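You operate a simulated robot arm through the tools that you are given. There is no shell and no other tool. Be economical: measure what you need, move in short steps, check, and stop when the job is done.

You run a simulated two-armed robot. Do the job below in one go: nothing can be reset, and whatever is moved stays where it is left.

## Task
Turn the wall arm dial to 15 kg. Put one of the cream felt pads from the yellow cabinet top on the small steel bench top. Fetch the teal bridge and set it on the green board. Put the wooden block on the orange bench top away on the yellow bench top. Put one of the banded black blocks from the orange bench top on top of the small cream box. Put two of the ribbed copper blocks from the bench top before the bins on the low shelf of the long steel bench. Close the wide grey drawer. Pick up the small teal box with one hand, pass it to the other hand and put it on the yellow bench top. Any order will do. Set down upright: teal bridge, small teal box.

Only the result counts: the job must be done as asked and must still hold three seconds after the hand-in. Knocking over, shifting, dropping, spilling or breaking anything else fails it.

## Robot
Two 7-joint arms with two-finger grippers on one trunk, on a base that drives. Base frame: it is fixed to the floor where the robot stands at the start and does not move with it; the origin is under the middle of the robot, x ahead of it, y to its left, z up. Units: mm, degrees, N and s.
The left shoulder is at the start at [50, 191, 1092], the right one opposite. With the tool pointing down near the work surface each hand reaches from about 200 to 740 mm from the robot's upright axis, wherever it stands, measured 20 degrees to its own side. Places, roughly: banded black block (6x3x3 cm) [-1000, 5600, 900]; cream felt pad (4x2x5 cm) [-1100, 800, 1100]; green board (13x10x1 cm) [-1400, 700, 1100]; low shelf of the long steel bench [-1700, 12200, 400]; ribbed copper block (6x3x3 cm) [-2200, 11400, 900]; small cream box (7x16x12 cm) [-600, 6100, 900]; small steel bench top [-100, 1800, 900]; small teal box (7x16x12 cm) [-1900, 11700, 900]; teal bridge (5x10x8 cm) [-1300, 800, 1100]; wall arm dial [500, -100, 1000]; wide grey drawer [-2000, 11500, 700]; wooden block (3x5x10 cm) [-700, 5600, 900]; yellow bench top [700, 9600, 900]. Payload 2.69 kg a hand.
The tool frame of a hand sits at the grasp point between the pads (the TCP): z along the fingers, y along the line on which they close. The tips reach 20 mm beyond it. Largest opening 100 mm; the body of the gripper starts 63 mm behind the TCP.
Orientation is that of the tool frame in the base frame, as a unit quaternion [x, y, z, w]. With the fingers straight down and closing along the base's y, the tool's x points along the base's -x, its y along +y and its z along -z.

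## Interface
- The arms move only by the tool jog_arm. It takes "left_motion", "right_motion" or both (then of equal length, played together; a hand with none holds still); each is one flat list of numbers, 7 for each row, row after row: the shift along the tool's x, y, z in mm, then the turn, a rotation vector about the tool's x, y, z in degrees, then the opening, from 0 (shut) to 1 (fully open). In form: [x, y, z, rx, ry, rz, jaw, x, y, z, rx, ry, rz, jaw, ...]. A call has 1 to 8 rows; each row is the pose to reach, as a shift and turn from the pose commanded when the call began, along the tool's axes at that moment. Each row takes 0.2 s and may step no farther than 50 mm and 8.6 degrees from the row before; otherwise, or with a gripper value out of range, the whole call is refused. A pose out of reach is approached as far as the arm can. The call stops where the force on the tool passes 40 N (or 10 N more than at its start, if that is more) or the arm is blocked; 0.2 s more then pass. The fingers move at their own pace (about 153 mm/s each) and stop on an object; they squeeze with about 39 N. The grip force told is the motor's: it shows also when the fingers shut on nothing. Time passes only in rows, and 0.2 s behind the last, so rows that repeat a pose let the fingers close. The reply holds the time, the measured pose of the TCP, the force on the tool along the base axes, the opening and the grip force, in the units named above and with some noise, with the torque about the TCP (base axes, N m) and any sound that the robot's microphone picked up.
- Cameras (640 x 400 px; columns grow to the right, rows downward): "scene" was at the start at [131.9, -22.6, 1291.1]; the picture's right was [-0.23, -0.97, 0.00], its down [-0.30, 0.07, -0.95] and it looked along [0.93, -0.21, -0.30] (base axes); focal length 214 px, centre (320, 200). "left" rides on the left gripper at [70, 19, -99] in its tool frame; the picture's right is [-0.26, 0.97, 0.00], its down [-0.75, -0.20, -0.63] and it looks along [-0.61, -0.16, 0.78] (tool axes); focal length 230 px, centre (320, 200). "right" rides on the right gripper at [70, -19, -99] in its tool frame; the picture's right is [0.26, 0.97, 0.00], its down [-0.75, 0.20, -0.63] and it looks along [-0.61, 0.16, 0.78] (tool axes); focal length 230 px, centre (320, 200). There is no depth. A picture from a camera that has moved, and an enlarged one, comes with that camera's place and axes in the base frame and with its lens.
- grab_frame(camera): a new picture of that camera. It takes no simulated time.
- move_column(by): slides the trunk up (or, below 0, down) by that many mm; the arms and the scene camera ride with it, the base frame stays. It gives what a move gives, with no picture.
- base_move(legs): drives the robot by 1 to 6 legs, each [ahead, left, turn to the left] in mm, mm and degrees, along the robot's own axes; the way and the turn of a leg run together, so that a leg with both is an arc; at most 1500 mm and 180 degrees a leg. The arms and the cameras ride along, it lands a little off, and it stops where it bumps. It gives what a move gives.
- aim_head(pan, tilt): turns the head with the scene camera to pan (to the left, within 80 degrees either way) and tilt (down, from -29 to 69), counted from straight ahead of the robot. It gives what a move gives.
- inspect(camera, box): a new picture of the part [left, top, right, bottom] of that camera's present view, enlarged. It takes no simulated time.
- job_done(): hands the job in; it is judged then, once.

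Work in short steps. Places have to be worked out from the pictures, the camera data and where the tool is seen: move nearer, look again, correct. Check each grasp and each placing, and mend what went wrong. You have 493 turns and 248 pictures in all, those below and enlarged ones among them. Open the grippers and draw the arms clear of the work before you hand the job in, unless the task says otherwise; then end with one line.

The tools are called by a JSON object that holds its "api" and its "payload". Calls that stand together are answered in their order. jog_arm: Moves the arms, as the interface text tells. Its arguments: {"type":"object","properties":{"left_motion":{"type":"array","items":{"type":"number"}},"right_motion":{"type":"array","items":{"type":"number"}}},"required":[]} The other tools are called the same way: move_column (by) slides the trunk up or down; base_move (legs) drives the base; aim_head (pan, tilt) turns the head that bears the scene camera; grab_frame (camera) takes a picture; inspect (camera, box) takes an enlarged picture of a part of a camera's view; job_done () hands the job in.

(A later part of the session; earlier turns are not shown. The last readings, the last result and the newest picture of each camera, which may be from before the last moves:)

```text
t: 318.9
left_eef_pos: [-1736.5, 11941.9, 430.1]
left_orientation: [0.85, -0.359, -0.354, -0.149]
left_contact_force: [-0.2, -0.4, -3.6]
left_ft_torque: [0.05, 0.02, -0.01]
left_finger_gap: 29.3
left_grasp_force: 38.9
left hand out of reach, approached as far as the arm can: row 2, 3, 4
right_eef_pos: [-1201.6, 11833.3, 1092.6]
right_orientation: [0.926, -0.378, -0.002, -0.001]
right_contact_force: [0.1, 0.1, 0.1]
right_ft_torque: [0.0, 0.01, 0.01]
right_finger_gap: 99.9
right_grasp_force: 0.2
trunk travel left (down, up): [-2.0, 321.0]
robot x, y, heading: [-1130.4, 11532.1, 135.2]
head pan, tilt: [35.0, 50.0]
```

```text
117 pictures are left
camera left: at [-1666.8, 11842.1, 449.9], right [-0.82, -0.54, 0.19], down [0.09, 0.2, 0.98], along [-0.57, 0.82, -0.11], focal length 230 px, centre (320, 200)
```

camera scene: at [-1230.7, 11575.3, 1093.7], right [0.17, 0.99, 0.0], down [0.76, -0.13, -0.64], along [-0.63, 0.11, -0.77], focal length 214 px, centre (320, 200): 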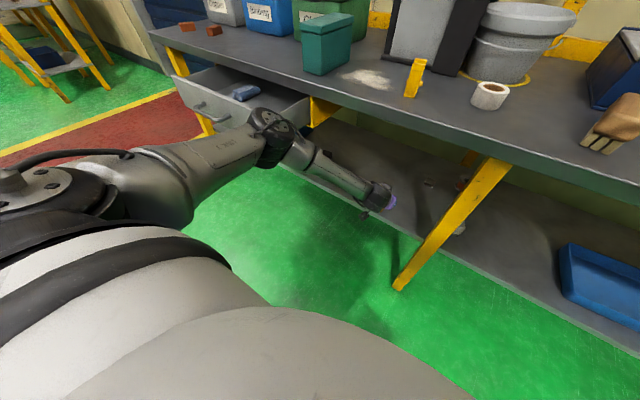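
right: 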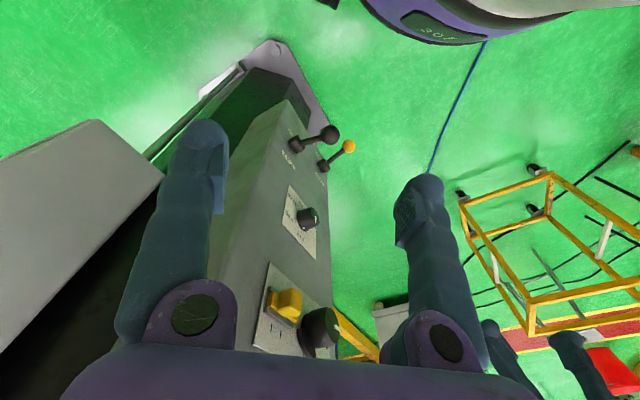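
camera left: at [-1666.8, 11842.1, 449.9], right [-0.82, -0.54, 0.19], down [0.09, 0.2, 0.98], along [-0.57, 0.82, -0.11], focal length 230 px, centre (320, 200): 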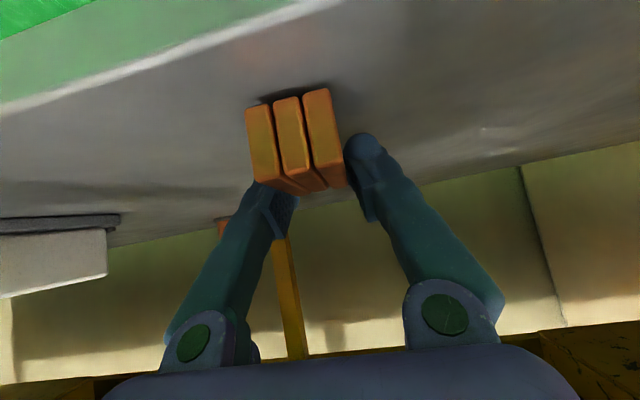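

I'm at the reach limit, so the base goes 20 mm closer; then lower to contact.

{"api": "base_move", "payload": {"legs": [[20, 0, 0]]}}

{"api": "jog_arm", "payload": {"left_motion": [3, 0, 3, 0, 0, 0, 0, 6, 0, 6, 0, 0, 0, 0, 9, 0, 9, 0, 0, 0, 0]}}

{"api": "grab_frame", "payload": {"camera": "left"}}

```text
t: 319.7
left_eef_pos: [-1750.2, 11956.3, 429.4]
left_orientation: [0.85, -0.359, -0.354, -0.148]
left_contact_force: [0.7, 0.7, -2.2]
left_ft_torque: [0.05, 0.06, 0.02]
left_finger_gap: 28.9
left_grasp_force: 38.8
right_eef_pos: [-1216.1, 11847.5, 1092.9]
right_orientation: [0.925, -0.379, -0.003, 0.0]
right_contact_force: [-0.7, -0.6, 0.1]
right_ft_torque: [0.0, 0.03, 0.0]
right_finger_gap: 99.9
right_grasp_force: 0.1
trunk travel left (down, up): [-2.0, 321.0]
robot x, y, heading: [-1139.5, 11551.5, 135.3]
head pan, tilt: [35.0, 50.0]
```

```text
t: 320.5
left_eef_pos: [-1750.7, 11951.3, 424.2]
left_orientation: [0.85, -0.36, -0.355, -0.149]
left_contact_force: [-0.4, -0.2, -3.1]
left_ft_torque: [0.07, 0.04, -0.01]
left_finger_gap: 28.7
left_grasp_force: 38.8
left hand out of reach, approached as far as the arm can: row 1, 2, 3
right_eef_pos: [-1214.7, 11848.3, 1092.2]
right_orientation: [0.926, -0.379, -0.003, 0.0]
right_contact_force: [0.9, 0.1, -0.4]
right_ft_torque: [-0.05, -0.03, 0.0]
right_finger_gap: 100.1
right_grasp_force: 0.1
trunk travel left (down, up): [-2.0, 321.0]
robot x, y, heading: [-1139.1, 11549.6, 135.2]
head pan, tilt: [35.0, 50.0]
```

```text
116 pictures are left
camera left: at [-1681.0, 11852.2, 445.6], right [-0.82, -0.54, 0.19], down [0.09, 0.2, 0.98], along [-0.57, 0.82, -0.11], focal length 230 px, centre (320, 200)
```

left: 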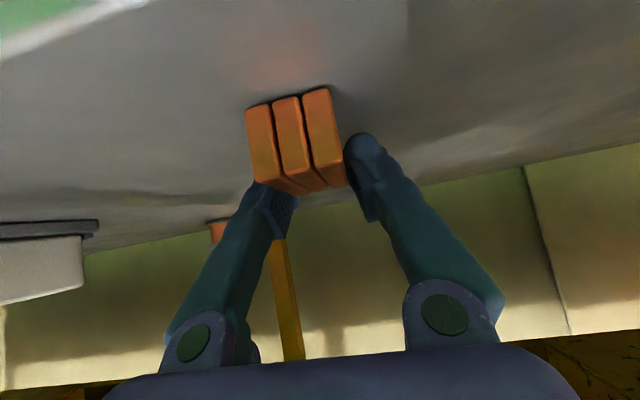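

It's still reach-limited. I'll bring the base 40 mm closer, then pull the hand back a little while lowering.

{"api": "base_move", "payload": {"legs": [[40, 0, 0]]}}

{"api": "jog_arm", "payload": {"left_motion": [12, 0, -8, 0, 0, 0, 0, 24, 0, -12, 0, 0, 0, 0, 28, 0, -10, 0, 0, 0, 0, 31, 0, -7, 0, 0, 0, 0, 34, 0, -4, 0, 0, 0, 0]}}

{"api": "grab_frame", "payload": {"camera": "left"}}

```text
t: 321.4
left_eef_pos: [-1776.8, 11979.8, 425.9]
left_orientation: [0.85, -0.36, -0.356, -0.149]
left_contact_force: [-1.0, -0.1, -2.7]
left_ft_torque: [0.04, 0.05, -0.03]
left_finger_gap: 29.2
left_grasp_force: 39.2
right_eef_pos: [-1242.9, 11874.9, 1093.5]
right_orientation: [0.925, -0.379, -0.003, 0.0]
right_contact_force: [0.6, 0.2, -0.5]
right_ft_torque: [0.01, -0.02, 0.01]
right_finger_gap: 100.2
right_grasp_force: 0.0
trunk travel left (down, up): [-2.0, 321.0]
robot x, y, heading: [-1169.8, 11576.3, 135.0]
head pan, tilt: [35.0, 50.0]
```

```text
t: 322.3
left_eef_pos: [-1763.8, 11966.0, 421.4]
left_orientation: [0.847, -0.358, -0.362, -0.152]
left_contact_force: [1.1, -0.9, 17.1]
left_ft_torque: [-0.28, -0.62, 0.05]
left_finger_gap: 29.1
left_grasp_force: 38.5
right_eef_pos: [-1242.1, 11874.2, 1092.3]
right_orientation: [0.926, -0.379, -0.004, 0.0]
right_contact_force: [-0.6, -0.4, -0.5]
right_ft_torque: [0.02, 0.02, 0.02]
right_finger_gap: 100.0
right_grasp_force: 0.1
trunk travel left (down, up): [-2.0, 321.0]
robot x, y, heading: [-1169.0, 11577.6, 135.1]
head pan, tilt: [35.0, 50.0]
stopped in row 4 (left hand): the force on the tool passed its limit at 80 N (the readings are from after the stop); the commanded pose is now the measured one
```

```text
115 pictures are left
camera left: at [-1694.2, 11866.6, 439.3], right [-0.82, -0.55, 0.19], down [0.1, 0.19, 0.98], along [-0.57, 0.82, -0.1], focal length 230 px, centre (320, 200)
```

left: 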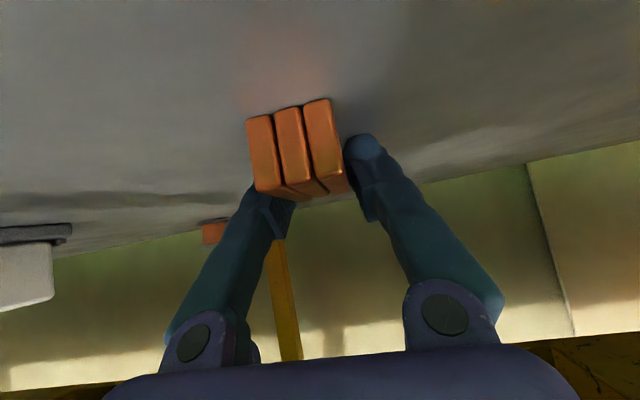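

The block touches the shelf. I'll ease up 2 mm, open, and back out.

{"api": "jog_arm", "payload": {"left_motion": [-1.5, 0, -1.5, 0, 0, 0, 0, -1.5, 0, -1.5, 0, 0, 0, 0.2, -1.5, 0, -1.5, 0, 0, 0, 0.55, -1.5, 0, -1.5, 0, 0, 0, 0.55, -1.5, 0, -30, 0, 0, 0, 0.55, 0, 0, -65, 0, 0, 0, 0.55, 5, 0, -105, 0, 0, 0, 0.55, 10, 0, -145, 0, 0, 0, 0.55]}}

{"api": "grab_frame", "payload": {"camera": "left"}}

```text
t: 324.1
left_eef_pos: [-1685.1, 11883.5, 512.2]
left_orientation: [0.849, -0.358, -0.359, -0.151]
left_contact_force: [-0.2, 0.0, 0.2]
left_ft_torque: [0.02, 0.0, 0.02]
left_finger_gap: 54.7
left_grasp_force: 0.0
right_eef_pos: [-1243.2, 11875.5, 1093.1]
right_orientation: [0.925, -0.38, -0.003, 0.0]
right_contact_force: [-1.0, 0.5, 0.0]
right_ft_torque: [0.0, 0.0, -0.05]
right_finger_gap: 100.1
right_grasp_force: 0.0
trunk travel left (down, up): [-2.0, 321.0]
robot x, y, heading: [-1168.2, 11575.6, 135.4]
head pan, tilt: [35.0, 50.0]
```

```text
114 pictures are left
camera left: at [-1615.2, 11784.0, 530.7], right [-0.82, -0.55, 0.19], down [0.1, 0.19, 0.98], along [-0.57, 0.82, -0.1], focal length 230 px, centre (320, 200)
```

left: 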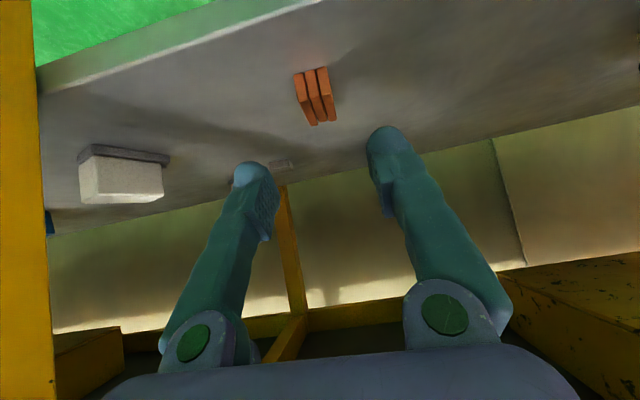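

The first copper block lies flat on the shelf. I'll back the base out, raise the trunk and look at the drawer.

{"api": "base_move", "payload": {"legs": [[-170, 0, 0]]}}

{"api": "move_column", "payload": {"by": 168}}

{"api": "base_move", "payload": {"legs": [[0, 480, 0]]}}

{"api": "aim_head", "payload": {"pan": 15, "tilt": 45}}

{"api": "grab_frame", "payload": {"camera": "scene"}}

{"api": "grab_frame", "payload": {"camera": "left"}}

```text
t: 325.6
left_eef_pos: [-1562.0, 11764.2, 512.8]
left_orientation: [0.848, -0.358, -0.36, -0.151]
left_contact_force: [-0.5, -0.2, -0.7]
left_ft_torque: [0.02, 0.01, -0.01]
left_finger_gap: 55.0
left_grasp_force: 0.0
right_eef_pos: [-1119.9, 11754.6, 1093.3]
right_orientation: [0.925, -0.38, -0.003, -0.001]
right_contact_force: [0.2, 0.0, -0.8]
right_ft_torque: [0.02, 0.03, 0.01]
right_finger_gap: 99.9
right_grasp_force: 0.0
trunk travel left (down, up): [-2.0, 321.0]
robot x, y, heading: [-1049.7, 11458.6, 135.2]
head pan, tilt: [35.0, 50.0]
```

```text
t: 327.5
left_eef_pos: [-1563.5, 11765.0, 679.2]
left_orientation: [0.847, -0.359, -0.36, -0.151]
left_contact_force: [0.8, -0.1, 0.9]
left_ft_torque: [0.02, -0.01, -0.01]
left_finger_gap: 55.1
left_grasp_force: 0.1
right_eef_pos: [-1120.2, 11753.5, 1260.5]
right_orientation: [0.925, -0.38, -0.002, 0.0]
right_contact_force: [-0.5, 0.9, -1.1]
right_ft_torque: [-0.02, -0.03, -0.02]
right_finger_gap: 99.9
right_grasp_force: 0.1
trunk travel left (down, up): [-170.0, 153.0]
robot x, y, heading: [-1048.4, 11453.8, 135.2]
head pan, tilt: [35.0, 50.0]
```

```text
t: 330.5
left_eef_pos: [-1740.9, 11580.9, 681.5]
left_orientation: [0.845, -0.369, -0.35, -0.164]
left_contact_force: [1.0, -0.8, -0.3]
left_ft_torque: [-0.05, 0.04, 0.05]
left_finger_gap: 55.0
left_grasp_force: 0.1
right_eef_pos: [-1312.4, 11561.3, 1259.7]
right_orientation: [0.925, -0.381, -0.004, 0.0]
right_contact_force: [-0.8, 0.8, 1.4]
right_ft_torque: [-0.01, -0.01, -0.01]
right_finger_gap: 100.0
right_grasp_force: 0.2
trunk travel left (down, up): [-170.0, 153.0]
robot x, y, heading: [-1240.4, 11263.4, 135.0]
head pan, tilt: [35.0, 50.0]
stopped in leg 1: the force on the tool passed its limit at 58 N (the readings are from after the stop); the commanded pose is now the measured one
```

```text
t: 331.3
left_eef_pos: [-1740.1, 11581.2, 681.5]
left_orientation: [0.845, -0.369, -0.351, -0.165]
left_contact_force: [1.5, 2.5, -0.2]
left_ft_torque: [-0.15, 0.1, 0.1]
left_finger_gap: 54.7
left_grasp_force: 0.0
right_eef_pos: [-1311.5, 11561.4, 1261.9]
right_orientation: [0.925, -0.381, -0.003, -0.001]
right_contact_force: [0.4, -0.2, -0.8]
right_ft_torque: [0.01, 0.03, 0.02]
right_finger_gap: 99.9
right_grasp_force: 0.1
trunk travel left (down, up): [-170.0, 153.0]
robot x, y, heading: [-1240.3, 11265.0, 135.1]
head pan, tilt: [15.0, 45.0]
```

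```text
113 pictures are left
camera scene: at [-1337.5, 11330.7, 1268.7], right [0.5, 0.87, 0.0], down [0.61, -0.35, -0.71], along [-0.61, 0.35, -0.71], focal length 214 px, centre (320, 200)
```

scene: 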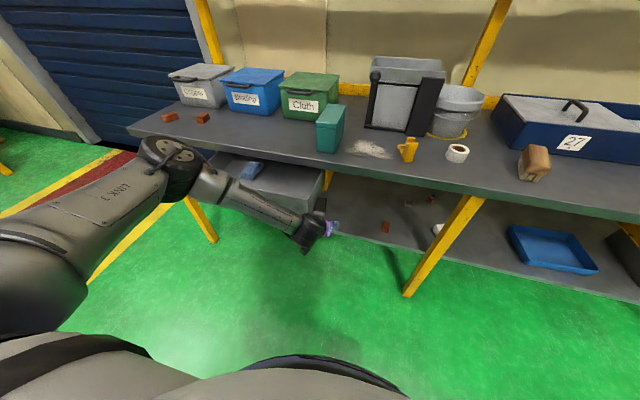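

```text
112 pictures are left
camera left: at [-1673.9, 11478.4, 700.4], right [-0.84, -0.52, 0.17], down [0.08, 0.18, 0.98], along [-0.54, 0.84, -0.11], focal length 230 px, centre (320, 200)
```

left: 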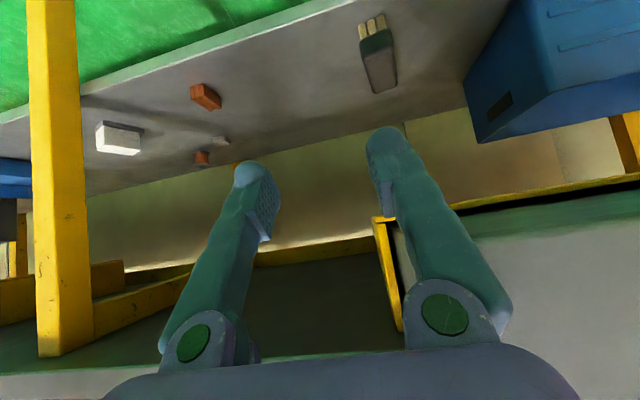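

The hand brushed the open drawer's side. I'll move right and well back first, then go left in front of the drawer.

{"api": "base_move", "payload": {"legs": [[0, -60, 0], [-250, 0, 0], [0, 480, 0]]}}

{"api": "aim_head", "payload": {"pan": 5, "tilt": 40}}

{"api": "grab_frame", "payload": {"camera": "scene"}}

{"api": "grab_frame", "payload": {"camera": "left"}}

```text
t: 338.2
left_eef_pos: [-1847.9, 11110.4, 681.4]
left_orientation: [0.844, -0.37, -0.351, -0.165]
left_contact_force: [0.0, 0.3, 0.7]
left_ft_torque: [0.03, 0.03, 0.03]
left_finger_gap: 55.0
left_grasp_force: 0.1
right_eef_pos: [-1420.9, 11089.6, 1260.2]
right_orientation: [0.924, -0.383, -0.003, 0.0]
right_contact_force: [0.7, 0.4, 0.0]
right_ft_torque: [-0.04, -0.03, 0.01]
right_finger_gap: 99.9
right_grasp_force: 0.0
trunk travel left (down, up): [-170.0, 153.0]
robot x, y, heading: [-1349.4, 10789.5, 135.1]
head pan, tilt: [15.0, 45.0]
```

```text
t: 338.9
left_eef_pos: [-1847.9, 11110.6, 681.0]
left_orientation: [0.844, -0.371, -0.35, -0.165]
left_contact_force: [0.2, 0.1, -0.8]
left_ft_torque: [-0.03, -0.01, -0.03]
left_finger_gap: 55.0
left_grasp_force: 0.1
right_eef_pos: [-1420.6, 11090.7, 1260.9]
right_orientation: [0.924, -0.382, -0.003, 0.0]
right_contact_force: [0.6, -0.5, 0.0]
right_ft_torque: [0.03, 0.04, 0.02]
right_finger_gap: 99.8
right_grasp_force: 0.1
trunk travel left (down, up): [-170.0, 153.0]
robot x, y, heading: [-1346.8, 10797.5, 134.9]
head pan, tilt: [5.0, 40.0]
```

```text
111 pictures are left
camera scene: at [-1440.7, 10873.4, 1275.9], right [0.64, 0.77, 0.0], down [0.49, -0.41, -0.77], along [-0.59, 0.49, -0.64], focal length 214 px, centre (320, 200)
```

scene: 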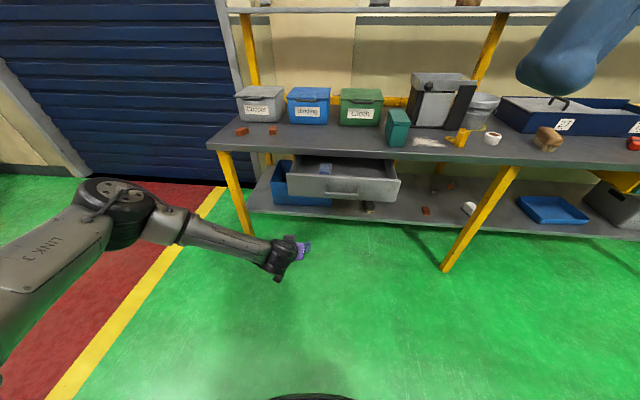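

```text
110 pictures are left
camera left: at [-1782.1, 11008.0, 700.3], right [-0.84, -0.52, 0.17], down [0.08, 0.18, 0.98], along [-0.54, 0.84, -0.11], focal length 230 px, centre (320, 200)
```

left: 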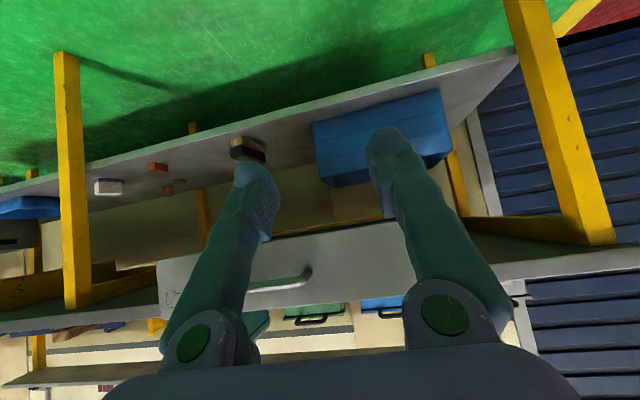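

The drawer front centre is about at [-1884,11358,760] and stands some 160 mm proud. I'll close the fingers, raise the hand to panel height beside the handle, and push using the base.

{"api": "jog_arm", "payload": {"left_motion": [-26, 0, -26, 0, 0, 0, 0.2, -52, 0, -52, 0, 0, 0, 0, -52, 0, -52, 0, 0, 0, 0]}}

{"api": "base_move", "payload": {"legs": [[0, -75, 0], [120, 0, 0]]}}

{"api": "grab_frame", "payload": {"camera": "left"}}

{"api": "grab_frame", "payload": {"camera": "scene"}}

```text
t: 339.7
left_eef_pos: [-1847.7, 11107.8, 754.6]
left_orientation: [0.844, -0.371, -0.35, -0.165]
left_contact_force: [0.2, -0.8, -0.5]
left_ft_torque: [0.01, -0.01, 0.02]
left_finger_gap: 0.0
left_grasp_force: 29.7
right_eef_pos: [-1419.8, 11089.5, 1260.6]
right_orientation: [0.924, -0.382, -0.003, 0.0]
right_contact_force: [0.5, -0.1, 0.1]
right_ft_torque: [-0.02, -0.04, 0.0]
right_finger_gap: 100.2
right_grasp_force: 0.0
trunk travel left (down, up): [-170.0, 153.0]
robot x, y, heading: [-1349.7, 10792.4, 135.2]
head pan, tilt: [5.0, 40.0]
```

```text
t: 341.9
left_eef_pos: [-1876.9, 11247.6, 754.2]
left_orientation: [0.844, -0.371, -0.35, -0.166]
left_contact_force: [-0.1, -0.7, -0.5]
left_ft_torque: [0.01, -0.01, 0.0]
left_finger_gap: 0.1
left_grasp_force: 29.2
right_eef_pos: [-1450.2, 11228.9, 1260.9]
right_orientation: [0.924, -0.382, -0.003, 0.0]
right_contact_force: [-0.6, 0.5, -0.3]
right_ft_torque: [-0.02, 0.0, -0.02]
right_finger_gap: 100.0
right_grasp_force: 0.0
trunk travel left (down, up): [-170.0, 153.0]
robot x, y, heading: [-1379.1, 10932.6, 134.7]
head pan, tilt: [5.0, 40.0]
```

```text
109 pictures are left
camera left: at [-1811.5, 11145.9, 772.9], right [-0.84, -0.52, 0.17], down [0.08, 0.18, 0.98], along [-0.54, 0.84, -0.11], focal length 230 px, centre (320, 200)
```

left: 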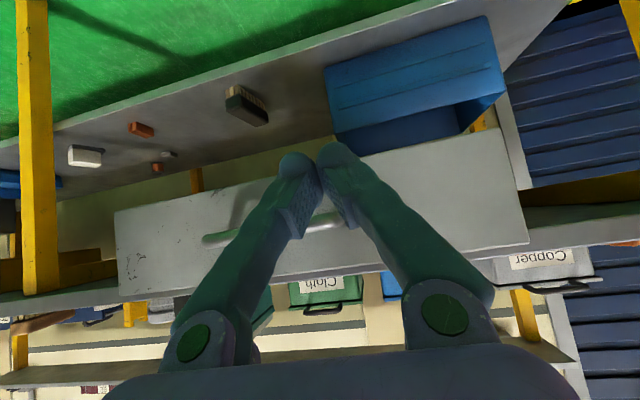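

```text
108 pictures are left
camera scene: at [-1471.4, 11013.0, 1275.8], right [0.65, 0.76, 0.0], down [0.49, -0.42, -0.77], along [-0.58, 0.49, -0.64], focal length 214 px, centre (320, 200)
```

scene: 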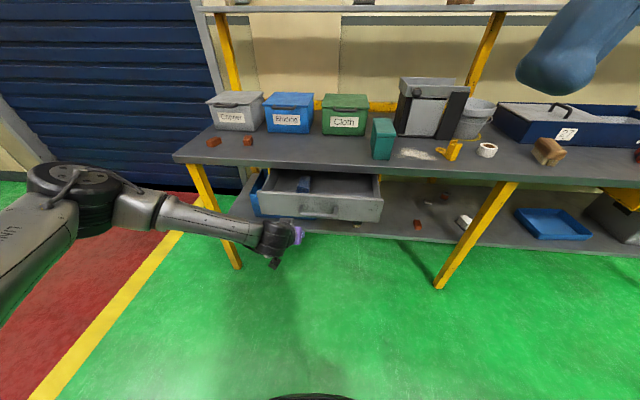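

The fingers aim at the panel just beside the handle. I'll push ahead with the base in steps.

{"api": "base_move", "payload": {"legs": [[120, 0, 0]]}}

{"api": "grab_frame", "payload": {"camera": "left"}}

```text
t: 343.1
left_eef_pos: [-1958.7, 11332.1, 755.6]
left_orientation: [0.844, -0.371, -0.351, -0.166]
left_contact_force: [0.9, -0.9, 0.5]
left_ft_torque: [0.02, 0.03, 0.02]
left_finger_gap: 0.1
left_grasp_force: 29.6
right_eef_pos: [-1533.6, 11313.0, 1260.7]
right_orientation: [0.924, -0.383, -0.002, 0.001]
right_contact_force: [0.5, 1.0, -0.3]
right_ft_torque: [-0.02, 0.0, 0.02]
right_finger_gap: 99.9
right_grasp_force: 0.1
trunk travel left (down, up): [-170.0, 153.0]
robot x, y, heading: [-1460.9, 11014.6, 134.6]
head pan, tilt: [5.0, 40.0]
```

```text
107 pictures are left
camera left: at [-1894.5, 11230.5, 773.0], right [-0.84, -0.52, 0.17], down [0.08, 0.18, 0.98], along [-0.53, 0.84, -0.11], focal length 230 px, centre (320, 200)
```

left: 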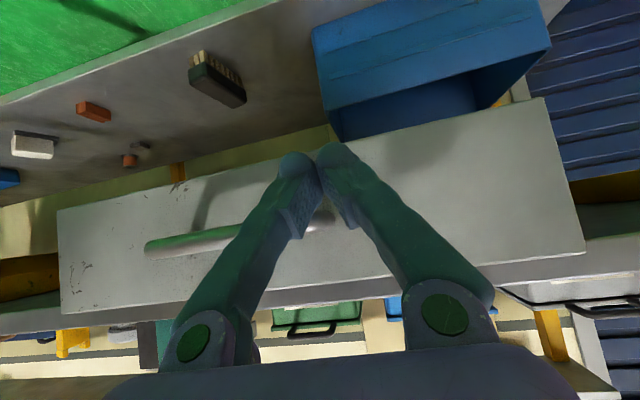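

I'll raise 25 mm to hit the panel's middle, then keep pushing.

{"api": "jog_arm", "payload": {"left_motion": [-9, 0, -9, 0, 0, 0, 0, -18, 0, -18, 0, 0, 0, 0]}}

{"api": "base_move", "payload": {"legs": [[80, 0, 0]]}}

{"api": "grab_frame", "payload": {"camera": "left"}}

{"api": "grab_frame", "payload": {"camera": "scene"}}

```text
t: 343.7
left_eef_pos: [-1956.7, 11324.5, 759.7]
left_orientation: [0.849, -0.374, -0.34, -0.157]
left_contact_force: [-0.7, -0.8, -12.6]
left_ft_torque: [-0.19, -0.06, 0.03]
left_finger_gap: 0.0
left_grasp_force: 29.4
right_eef_pos: [-1531.2, 11313.3, 1260.5]
right_orientation: [0.924, -0.383, -0.003, -0.001]
right_contact_force: [0.0, 0.0, 0.7]
right_ft_torque: [0.02, 0.06, -0.02]
right_finger_gap: 100.2
right_grasp_force: 0.0
trunk travel left (down, up): [-170.0, 153.0]
robot x, y, heading: [-1464.0, 11011.5, 134.9]
head pan, tilt: [5.0, 40.0]
stopped in row 2 (left hand): the force on the tool passed its limit at 45 N (the readings are from after the stop); the commanded pose is now the measured one
```

```text
t: 344.7
left_eef_pos: [-2013.7, 11382.5, 761.7]
left_orientation: [0.848, -0.373, -0.342, -0.157]
left_contact_force: [-4.3, -5.7, -12.7]
left_ft_torque: [-0.23, -0.17, -0.04]
left_finger_gap: 0.0
left_grasp_force: 30.3
right_eef_pos: [-1589.5, 11369.5, 1260.7]
right_orientation: [0.923, -0.384, -0.002, 0.0]
right_contact_force: [-0.2, 0.5, -0.1]
right_ft_torque: [0.04, -0.03, 0.0]
right_finger_gap: 99.9
right_grasp_force: 0.0
trunk travel left (down, up): [-170.0, 153.0]
robot x, y, heading: [-1513.2, 11073.5, 134.9]
head pan, tilt: [5.0, 40.0]
```

```text
106 pictures are left
camera left: at [-1948.3, 11279.7, 783.3], right [-0.84, -0.51, 0.17], down [0.07, 0.2, 0.98], along [-0.54, 0.83, -0.13], focal length 230 px, centre (320, 200)
```

left: 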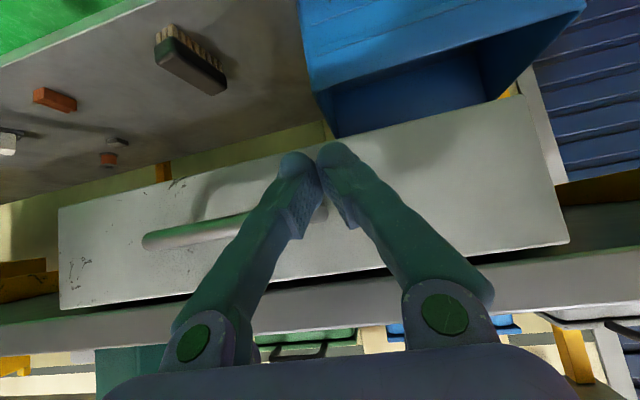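

```text
105 pictures are left
camera scene: at [-1610.5, 11152.6, 1275.8], right [0.65, 0.76, 0.0], down [0.49, -0.42, -0.76], along [-0.58, 0.5, -0.64], focal length 214 px, centre (320, 200)
```

scene: 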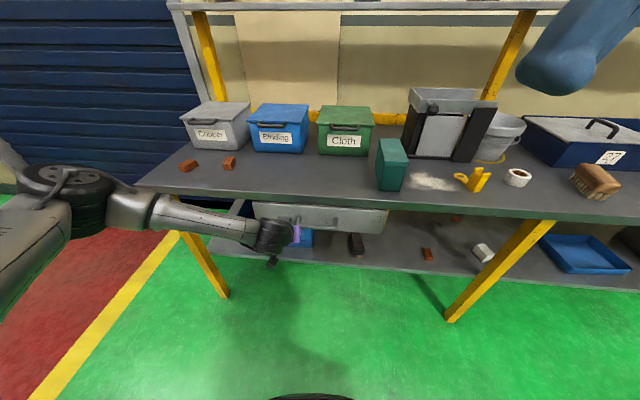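

The drawer is moving in. I'll continue in smaller steps.

{"api": "base_move", "payload": {"legs": [[45, 0, 0]]}}

{"api": "grab_frame", "payload": {"camera": "left"}}

{"api": "inspect", "payload": {"camera": "scene", "box": [200, 170, 440, 300]}}

```text
t: 345.7
left_eef_pos: [-2036.4, 11403.2, 753.8]
left_orientation: [0.851, -0.377, -0.332, -0.151]
left_contact_force: [-0.5, -0.8, -0.4]
left_ft_torque: [0.0, 0.0, 0.0]
left_finger_gap: 0.1
left_grasp_force: 29.6
right_eef_pos: [-1615.4, 11397.1, 1260.8]
right_orientation: [0.924, -0.383, -0.002, 0.001]
right_contact_force: [0.4, -0.3, -0.1]
right_ft_torque: [-0.02, -0.01, 0.01]
right_finger_gap: 99.7
right_grasp_force: 0.0
trunk travel left (down, up): [-170.0, 153.0]
robot x, y, heading: [-1549.5, 11101.2, 134.7]
head pan, tilt: [5.0, 40.0]
stopped in leg 1: the force on the tool passed its limit at 115 N (the readings are from after the stop); the commanded pose is now the measured one
```

```text
104 pictures are left
camera left: at [-1970.7, 11301.2, 779.1], right [-0.84, -0.51, 0.17], down [0.06, 0.22, 0.97], along [-0.53, 0.83, -0.15], focal length 230 px, centre (320, 200)
```

left: 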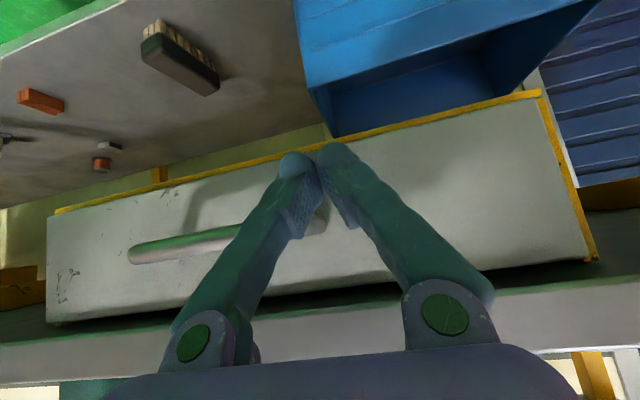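

```text
2.67 times, centred on (320, 235) of scene
camera zoom: at [-1637.5, 11180.7, 1275.9], right [0.65, 0.76, 0.0], down [0.49, -0.42, -0.77], along [-0.58, 0.49, -0.64], focal length 572 px, centre (320, 107)
```

zoom: 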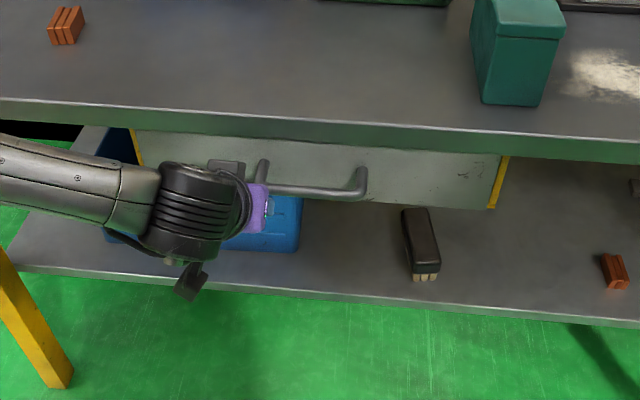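

The push hit a hard stop with the panel sitting in its yellow frame. I'll back off and check that the drawer is closed.

{"api": "base_move", "payload": {"legs": [[-220, 0, 0]]}}

{"api": "inspect", "payload": {"camera": "left", "box": [80, 100, 560, 360]}}

{"api": "inspect", "payload": {"camera": "scene", "box": [200, 120, 440, 260]}}

```text
t: 347.4
left_eef_pos: [-1882.5, 11246.7, 754.4]
left_orientation: [0.851, -0.376, -0.333, -0.152]
left_contact_force: [0.1, 0.5, 0.0]
left_ft_torque: [0.02, 0.0, -0.01]
left_finger_gap: 0.2
left_grasp_force: 29.6
right_eef_pos: [-1462.2, 11241.9, 1260.2]
right_orientation: [0.924, -0.382, -0.003, 0.0]
right_contact_force: [-0.3, -0.4, -0.5]
right_ft_torque: [0.04, 0.06, -0.01]
right_finger_gap: 100.0
right_grasp_force: 0.1
trunk travel left (down, up): [-170.0, 153.0]
robot x, y, heading: [-1392.2, 10946.7, 134.9]
head pan, tilt: [5.0, 40.0]
```

```text
1.33 times, centred on (320, 230) of left
camera zoom: at [-1817.0, 11145.3, 779.6], right [-0.84, -0.51, 0.17], down [0.06, 0.22, 0.97], along [-0.53, 0.83, -0.15], focal length 307 px, centre (320, 160)
```

zoom: 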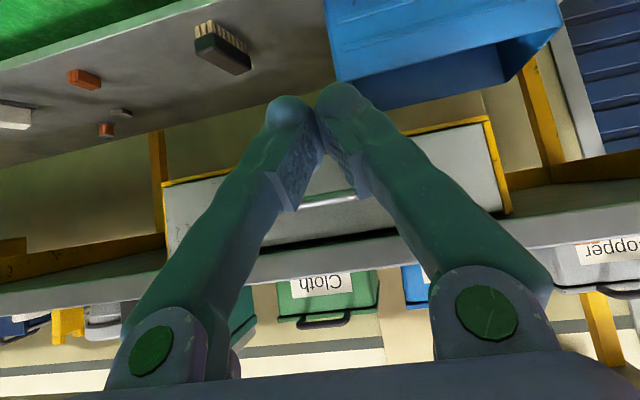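

```text
2.67 times, centred on (320, 190) of scene
camera zoom: at [-1483.3, 11025.0, 1276.0], right [0.64, 0.76, 0.0], down [0.49, -0.41, -0.77], along [-0.59, 0.49, -0.64], focal length 572 px, centre (320, 227)
```

zoom: 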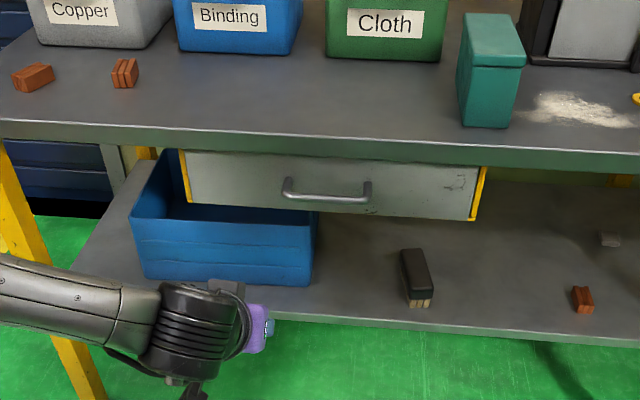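

The drawer is closed. Now the second copper block at about [-2366,11351]: I'll raise the hand above the bench, open, and drive to it.

{"api": "jog_arm", "payload": {"left_motion": [-28, 0, -28, -1.3, -0.4, -1.4, 0.3, -56, 0, -56, -2.6, -0.7, -2.8, 0.7, -84, 0, -84, -3.9, -1, -4.2, 0.7, -112, 0, -112, -5.2, -1.4, -5.6, 0.7, -140, 0, -140, -6.5, -1.7, -7, 0.7, -172, 0, -172, -7.8, -2, -8.3, 0.7]}}

{"api": "base_move", "payload": {"legs": [[100, 258, 0], [227, 0, 0]]}}

{"api": "grab_frame", "payload": {"camera": "left"}}

```text
t: 348.8
left_eef_pos: [-1891.1, 11251.0, 998.0]
left_orientation: [0.879, -0.287, -0.36, -0.125]
left_contact_force: [-0.8, -0.1, -0.3]
left_ft_torque: [0.04, -0.03, 0.01]
left_finger_gap: 70.1
left_grasp_force: 0.1
right_eef_pos: [-1463.5, 11242.8, 1259.9]
right_orientation: [0.924, -0.382, -0.002, 0.0]
right_contact_force: [-0.1, 0.0, 0.1]
right_ft_torque: [0.0, 0.02, 0.02]
right_finger_gap: 99.9
right_grasp_force: 0.1
trunk travel left (down, up): [-170.0, 153.0]
robot x, y, heading: [-1393.6, 10946.1, 134.8]
head pan, tilt: [5.0, 40.0]
```

```text
t: 353.0
left_eef_pos: [-2303.6, 11304.5, 997.7]
left_orientation: [0.878, -0.288, -0.36, -0.125]
left_contact_force: [-0.5, -0.1, -0.4]
left_ft_torque: [0.02, 0.0, 0.01]
left_finger_gap: 70.0
left_grasp_force: 0.0
right_eef_pos: [-1875.7, 11294.1, 1259.8]
right_orientation: [0.924, -0.383, -0.002, 0.001]
right_contact_force: [-0.4, 0.3, -0.2]
right_ft_torque: [0.02, -0.04, 0.01]
right_finger_gap: 100.0
right_grasp_force: 0.1
trunk travel left (down, up): [-170.0, 153.0]
robot x, y, heading: [-1805.7, 10993.0, 134.6]
head pan, tilt: [5.0, 40.0]
```

```text
100 pictures are left
camera left: at [-2219.5, 11217.1, 1018.8], right [-0.72, -0.67, 0.17], down [0.04, 0.21, 0.98], along [-0.69, 0.72, -0.12], focal length 230 px, centre (320, 200)
```

left: 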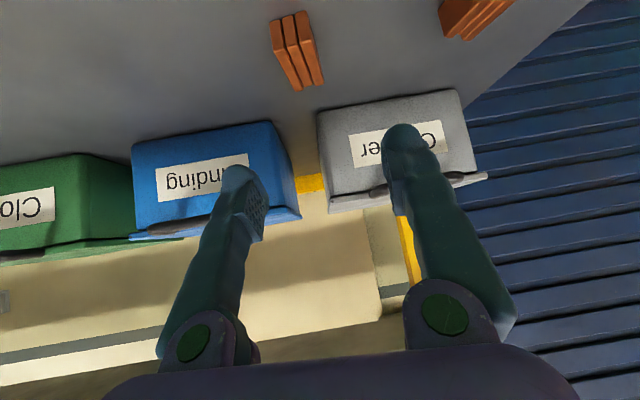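

{"api": "inspect", "payload": {"camera": "left", "box": [240, 0, 360, 100]}}

```text
4.00 times, centred on (300, 50) of left
camera zoom: at [-2219.5, 11217.1, 1018.8], right [-0.72, -0.67, 0.17], down [0.04, 0.21, 0.98], along [-0.69, 0.72, -0.12], focal length 920 px, centre (400, 800)
```

zoom: 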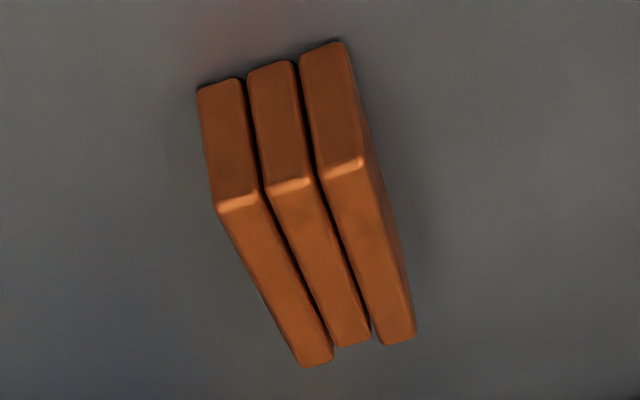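

The yaw is aligned and the offsets are known. I'll approach and close at z≈884, just above the bench contact height.

{"api": "jog_arm", "payload": {"left_motion": [14, -2, 25, 0, 0, 0, 0.7, 26, -4.3, 55, 0, 0, 0, 0.7, 35, -4.3, 88, 0, 0, 0, 0.7, 42, -4.3, 117, 0, 0, 0, 0.7, 42, -4.3, 117, 0, 0, 0, 0.4, 42, -4.3, 117, 0, 0, 0, 0.1, 42, -4.3, 117, 0, 0, 0, 0]}}

{"api": "grab_frame", "payload": {"camera": "left"}}

```text
t: 354.6
left_eef_pos: [-2341.8, 11340.6, 886.1]
left_orientation: [0.879, -0.288, -0.36, -0.124]
left_contact_force: [-0.6, -0.3, -0.4]
left_ft_torque: [-0.01, 0.02, -0.03]
left_finger_gap: 29.1
left_grasp_force: 38.9
right_eef_pos: [-1875.9, 11293.2, 1259.2]
right_orientation: [0.923, -0.384, -0.002, 0.0]
right_contact_force: [-0.3, 0.4, -0.5]
right_ft_torque: [-0.01, -0.01, 0.02]
right_finger_gap: 99.8
right_grasp_force: 0.0
trunk travel left (down, up): [-170.0, 153.0]
robot x, y, heading: [-1803.2, 10994.3, 134.7]
head pan, tilt: [5.0, 40.0]
```

```text
98 pictures are left
camera left: at [-2256.5, 11252.4, 907.1], right [-0.72, -0.67, 0.17], down [0.04, 0.21, 0.98], along [-0.69, 0.72, -0.12], focal length 230 px, centre (320, 200)
```

left: 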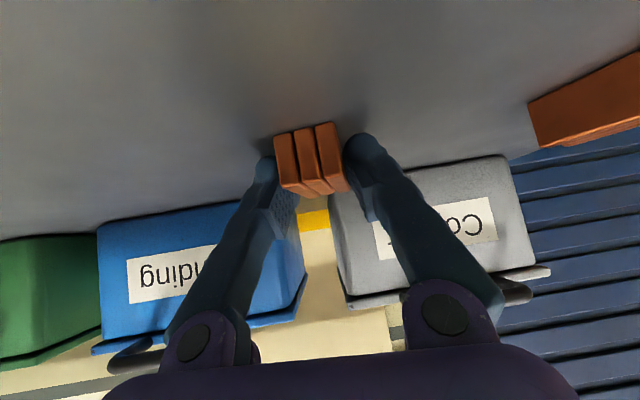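

The second block is gripped. I'll lift, pull back, and drive to the shelf station, 100 mm left of the first block's spot.

{"api": "jog_arm", "payload": {"left_motion": [-28, 0, -28, 0, 0, 0, 0, -56, 0, -56, 0, 0, 0, 0, -40, 0, -90, 0, 0, 0, 0, -10, 0, -120, 0, 0, 0, 0, 22, 0, -138, 0, 0, 0, 0]}}

{"api": "base_move", "payload": {"legs": [[-211, 0, 0], [0, -761, 0]]}}

{"api": "move_column", "payload": {"by": -168}}

{"api": "jog_arm", "payload": {"left_motion": [28, 0, 28, 0, 0, 0, 0, 56, 0, 56, 0, 0, 0, 0, 84, 0, 84, 0, 0, 0, 0, 112, 0, 112, 0, 0, 0, 0, 140, 0, 140, 0, 0, 0, 0]}}

{"api": "aim_head", "payload": {"pan": 35, "tilt": 45}}

{"api": "grab_frame", "payload": {"camera": "scene"}}

```text
t: 355.8
left_eef_pos: [-2253.7, 11271.2, 967.1]
left_orientation: [0.879, -0.288, -0.36, -0.124]
left_contact_force: [0.9, -0.2, -3.1]
left_ft_torque: [-0.01, -0.03, 0.02]
left_finger_gap: 29.0
left_grasp_force: 39.1
right_eef_pos: [-1874.7, 11293.6, 1261.8]
right_orientation: [0.924, -0.383, -0.001, 0.0]
right_contact_force: [-0.7, 0.3, -0.6]
right_ft_torque: [0.02, -0.02, 0.03]
right_finger_gap: 99.5
right_grasp_force: 0.1
trunk travel left (down, up): [-170.0, 153.0]
robot x, y, heading: [-1803.6, 10993.7, 134.9]
head pan, tilt: [5.0, 40.0]
```

```text
t: 364.1
left_eef_pos: [-1567.3, 11651.0, 967.1]
left_orientation: [0.88, -0.284, -0.362, -0.123]
left_contact_force: [-0.2, -0.3, -3.5]
left_ft_torque: [-0.04, -0.01, 0.02]
left_finger_gap: 28.9
left_grasp_force: 39.2
right_eef_pos: [-1188.6, 11675.5, 1260.8]
right_orientation: [0.926, -0.378, -0.002, 0.0]
right_contact_force: [0.0, 0.1, -0.2]
right_ft_torque: [-0.01, 0.02, 0.04]
right_finger_gap: 99.9
right_grasp_force: 0.1
trunk travel left (down, up): [-170.0, 153.0]
robot x, y, heading: [-1113.9, 11377.0, 135.2]
head pan, tilt: [5.0, 40.0]
```

```text
t: 366.0
left_eef_pos: [-1566.8, 11648.9, 798.7]
left_orientation: [0.88, -0.284, -0.361, -0.122]
left_contact_force: [-0.6, -0.2, -2.7]
left_ft_torque: [-0.03, -0.02, -0.01]
left_finger_gap: 28.7
left_grasp_force: 39.2
right_eef_pos: [-1189.4, 11674.8, 1092.3]
right_orientation: [0.925, -0.379, -0.001, 0.0]
right_contact_force: [-0.3, 0.2, 0.8]
right_ft_torque: [-0.01, 0.0, -0.01]
right_finger_gap: 99.9
right_grasp_force: 0.1
trunk travel left (down, up): [-2.0, 321.0]
robot x, y, heading: [-1115.4, 11375.9, 135.2]
head pan, tilt: [5.0, 40.0]
```

```text
t: 367.2
left_eef_pos: [-1563.7, 11651.4, 602.7]
left_orientation: [0.88, -0.284, -0.361, -0.123]
left_contact_force: [0.3, 0.0, -2.1]
left_ft_torque: [-0.01, -0.02, 0.0]
left_finger_gap: 28.9
left_grasp_force: 39.0
right_eef_pos: [-1188.3, 11675.9, 1092.1]
right_orientation: [0.926, -0.379, -0.002, -0.001]
right_contact_force: [0.6, -0.3, 0.4]
right_ft_torque: [-0.02, 0.0, 0.01]
right_finger_gap: 100.3
right_grasp_force: 0.1
trunk travel left (down, up): [-2.0, 321.0]
robot x, y, heading: [-1114.5, 11375.0, 135.3]
head pan, tilt: [5.0, 40.0]
```

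```text
t: 368.2
left_eef_pos: [-1563.7, 11652.0, 603.1]
left_orientation: [0.88, -0.284, -0.361, -0.123]
left_contact_force: [-0.5, 0.0, -3.5]
left_ft_torque: [0.0, 0.02, -0.02]
left_finger_gap: 29.0
left_grasp_force: 38.6
right_eef_pos: [-1189.9, 11674.9, 1092.4]
right_orientation: [0.926, -0.378, -0.002, 0.0]
right_contact_force: [0.0, -0.7, -0.2]
right_ft_torque: [0.01, -0.02, -0.01]
right_finger_gap: 99.9
right_grasp_force: 0.1
trunk travel left (down, up): [-2.0, 321.0]
robot x, y, heading: [-1115.0, 11376.2, 135.4]
head pan, tilt: [35.0, 45.0]
```

```text
97 pictures are left
camera scene: at [-1222.8, 11418.1, 1100.7], right [0.17, 0.99, 0.0], down [0.7, -0.12, -0.71], along [-0.7, 0.12, -0.71], focal length 214 px, centre (320, 200)
```

scene: 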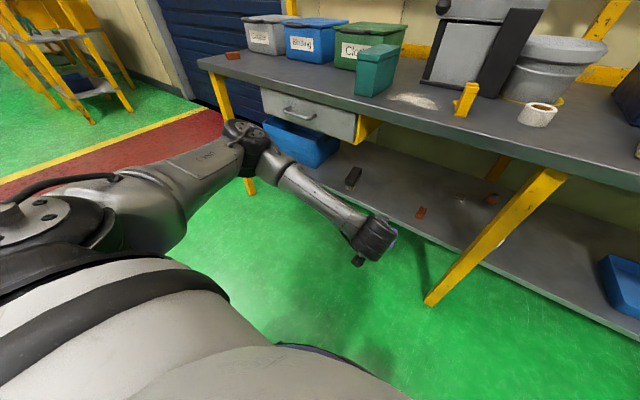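

Same clear posture. I'll extend the arm forward and down in the open, to z≈450, before driving in.

{"api": "jog_arm", "payload": {"left_motion": [-2.6, 0, 39, 0, 0, 0, 0, -5, 0, 77, 0, 0, 0, 0, -8, 0, 116, 0, 0, 0, 0, -10, 0, 155, 0, 0, 0, 0, -13, 0, 193, 0, 0, 0, 0, -15.5, 0, 228, 0, 0, 0, 0]}}

{"api": "grab_frame", "payload": {"camera": "left"}}

```text
t: 369.6
left_eef_pos: [-1703.3, 11755.3, 449.8]
left_orientation: [0.879, -0.285, -0.361, -0.123]
left_contact_force: [-0.6, 0.2, -3.4]
left_ft_torque: [0.03, -0.04, -0.01]
left_finger_gap: 29.0
left_grasp_force: 39.2
right_eef_pos: [-1188.8, 11676.5, 1091.9]
right_orientation: [0.925, -0.379, -0.001, 0.0]
right_contact_force: [0.6, 0.4, 0.6]
right_ft_torque: [0.03, 0.0, -0.01]
right_finger_gap: 99.9
right_grasp_force: 0.1
trunk travel left (down, up): [-2.0, 321.0]
robot x, y, heading: [-1114.8, 11379.7, 135.3]
head pan, tilt: [35.0, 45.0]
```

```text
96 pictures are left
camera left: at [-1618.0, 11668.4, 470.7], right [-0.72, -0.67, 0.17], down [0.04, 0.2, 0.98], along [-0.69, 0.71, -0.12], focal length 230 px, centre (320, 200)
```

left: 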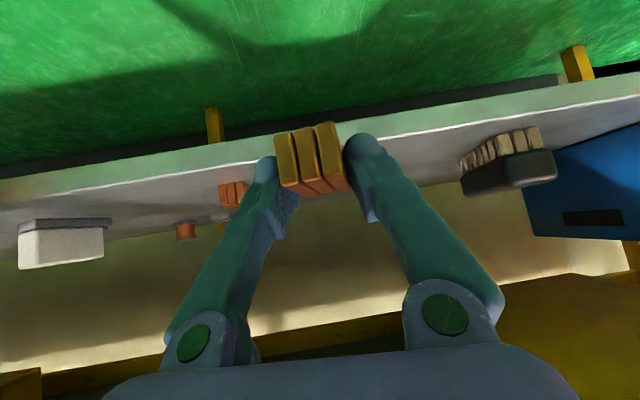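

The hand points between the first block and the brush. I'll drive the base 185 mm forward so the block goes over the shelf.

{"api": "base_move", "payload": {"legs": [[185, 0, 0]]}}

{"api": "grab_frame", "payload": {"camera": "left"}}

{"api": "grab_frame", "payload": {"camera": "scene"}}

```text
t: 371.1
left_eef_pos: [-1835.6, 11881.9, 449.5]
left_orientation: [0.88, -0.283, -0.361, -0.122]
left_contact_force: [-0.2, -0.5, -3.1]
left_ft_torque: [-0.01, -0.03, 0.0]
left_finger_gap: 28.8
left_grasp_force: 39.1
right_eef_pos: [-1321.0, 11804.7, 1092.0]
right_orientation: [0.926, -0.378, -0.002, 0.001]
right_contact_force: [-1.2, -0.2, 0.8]
right_ft_torque: [0.01, 0.04, 0.01]
right_finger_gap: 100.0
right_grasp_force: 0.2
trunk travel left (down, up): [-2.0, 321.0]
robot x, y, heading: [-1249.0, 11505.9, 135.5]
head pan, tilt: [35.0, 45.0]
```

```text
95 pictures are left
camera left: at [-1750.6, 11796.0, 470.7], right [-0.72, -0.68, 0.17], down [0.04, 0.21, 0.98], along [-0.7, 0.71, -0.12], focal length 230 px, centre (320, 200)
```

left: 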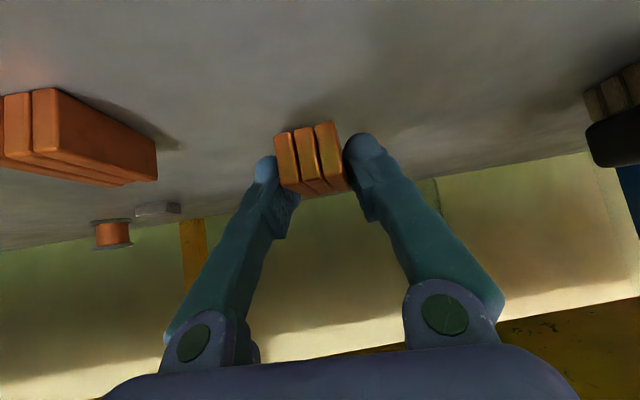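

```text
94 pictures are left
camera scene: at [-1354.3, 11547.6, 1100.6], right [0.17, 0.99, 0.0], down [0.7, -0.12, -0.71], along [-0.7, 0.12, -0.71], focal length 214 px, centre (320, 200)
```

scene: 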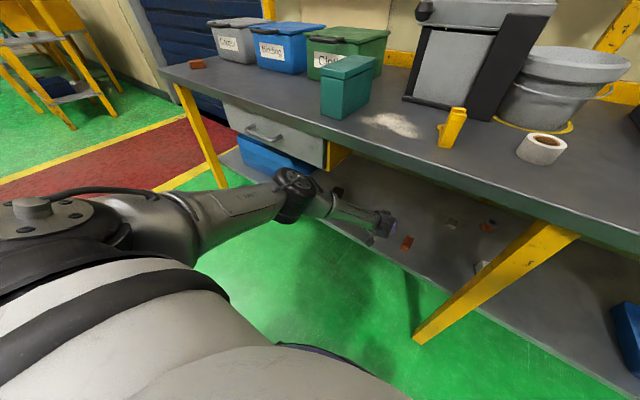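

Both neighbours are clear. I'll lower to the shelf in small steps.

{"api": "jog_arm", "payload": {"left_motion": [7, 0, 7, 0, 0, 0, 0, 14, 0, 14, 0, 0, 0, 0, 17, 0, 17, 0, 0, 0, 0, 19, 0, 19, 0, 0, 0, 0, 21, 0, 21, 0, 0, 0, 0]}}

{"api": "grab_frame", "payload": {"camera": "left"}}

```text
t: 372.3
left_eef_pos: [-1836.2, 11883.7, 426.6]
left_orientation: [0.878, -0.282, -0.365, -0.124]
left_contact_force: [6.7, -5.5, 29.8]
left_ft_torque: [-0.33, -0.32, 0.0]
left_finger_gap: 28.6
left_grasp_force: 39.0
right_eef_pos: [-1318.7, 11803.5, 1092.7]
right_orientation: [0.926, -0.377, -0.006, 0.0]
right_contact_force: [-0.3, -0.2, 1.5]
right_ft_torque: [-0.04, -0.02, -0.01]
right_finger_gap: 99.8
right_grasp_force: 0.0
trunk travel left (down, up): [-2.0, 321.0]
robot x, y, heading: [-1241.5, 11509.5, 135.3]
head pan, tilt: [35.0, 45.0]
```

```text
93 pictures are left
camera left: at [-1751.3, 11797.1, 446.0], right [-0.71, -0.68, 0.17], down [0.04, 0.2, 0.98], along [-0.7, 0.71, -0.11], focal length 230 px, centre (320, 200)
```

left: 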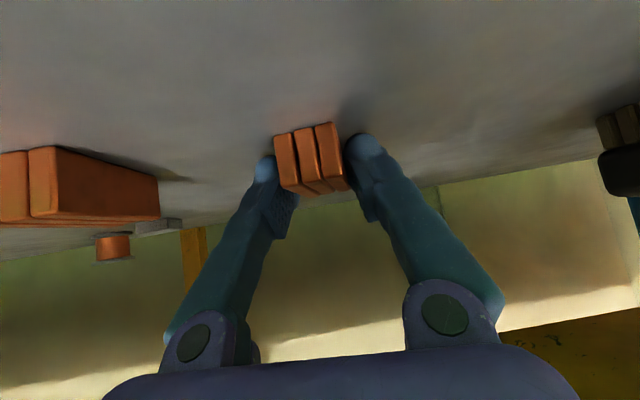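

Contact is made. I'll ease up, release, and back out.

{"api": "jog_arm", "payload": {"left_motion": [-2, 0, -2, 0, 0, 0, 0, -2, 0, -2, 0, 0, 0, 0.2, -2, 0, -2, 0, 0, 0, 0.5, -2, 0, -2, 0, 0, 0, 0.5, -5, 0, -30, 0, 0, 0, 0.5, -5, 0, -65, 0, 0, 0, 0.5, 0, 0, -105, 0, 0, 0, 0.5, 5, 0, -145, 0, 0, 0, 0.5]}}

{"api": "grab_frame", "payload": {"camera": "left"}}

```text
t: 374.1
left_eef_pos: [-1753.4, 11819.0, 522.0]
left_orientation: [0.881, -0.282, -0.36, -0.122]
left_contact_force: [-0.3, -0.1, -0.8]
left_ft_torque: [0.0, -0.02, 0.0]
left_finger_gap: 50.2
left_grasp_force: 0.0
right_eef_pos: [-1321.4, 11804.2, 1092.4]
right_orientation: [0.926, -0.377, -0.002, 0.0]
right_contact_force: [0.2, 0.2, 0.5]
right_ft_torque: [0.0, 0.03, 0.0]
right_finger_gap: 100.0
right_grasp_force: 0.0
trunk travel left (down, up): [-2.0, 321.0]
robot x, y, heading: [-1249.1, 11507.6, 135.4]
head pan, tilt: [35.0, 45.0]
```

```text
92 pictures are left
camera left: at [-1667.2, 11733.2, 542.6], right [-0.71, -0.68, 0.17], down [0.04, 0.21, 0.98], along [-0.7, 0.71, -0.12], focal length 230 px, centre (320, 200)
```

left: 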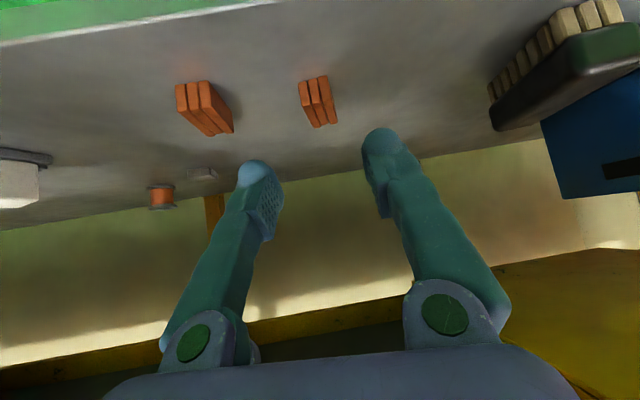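

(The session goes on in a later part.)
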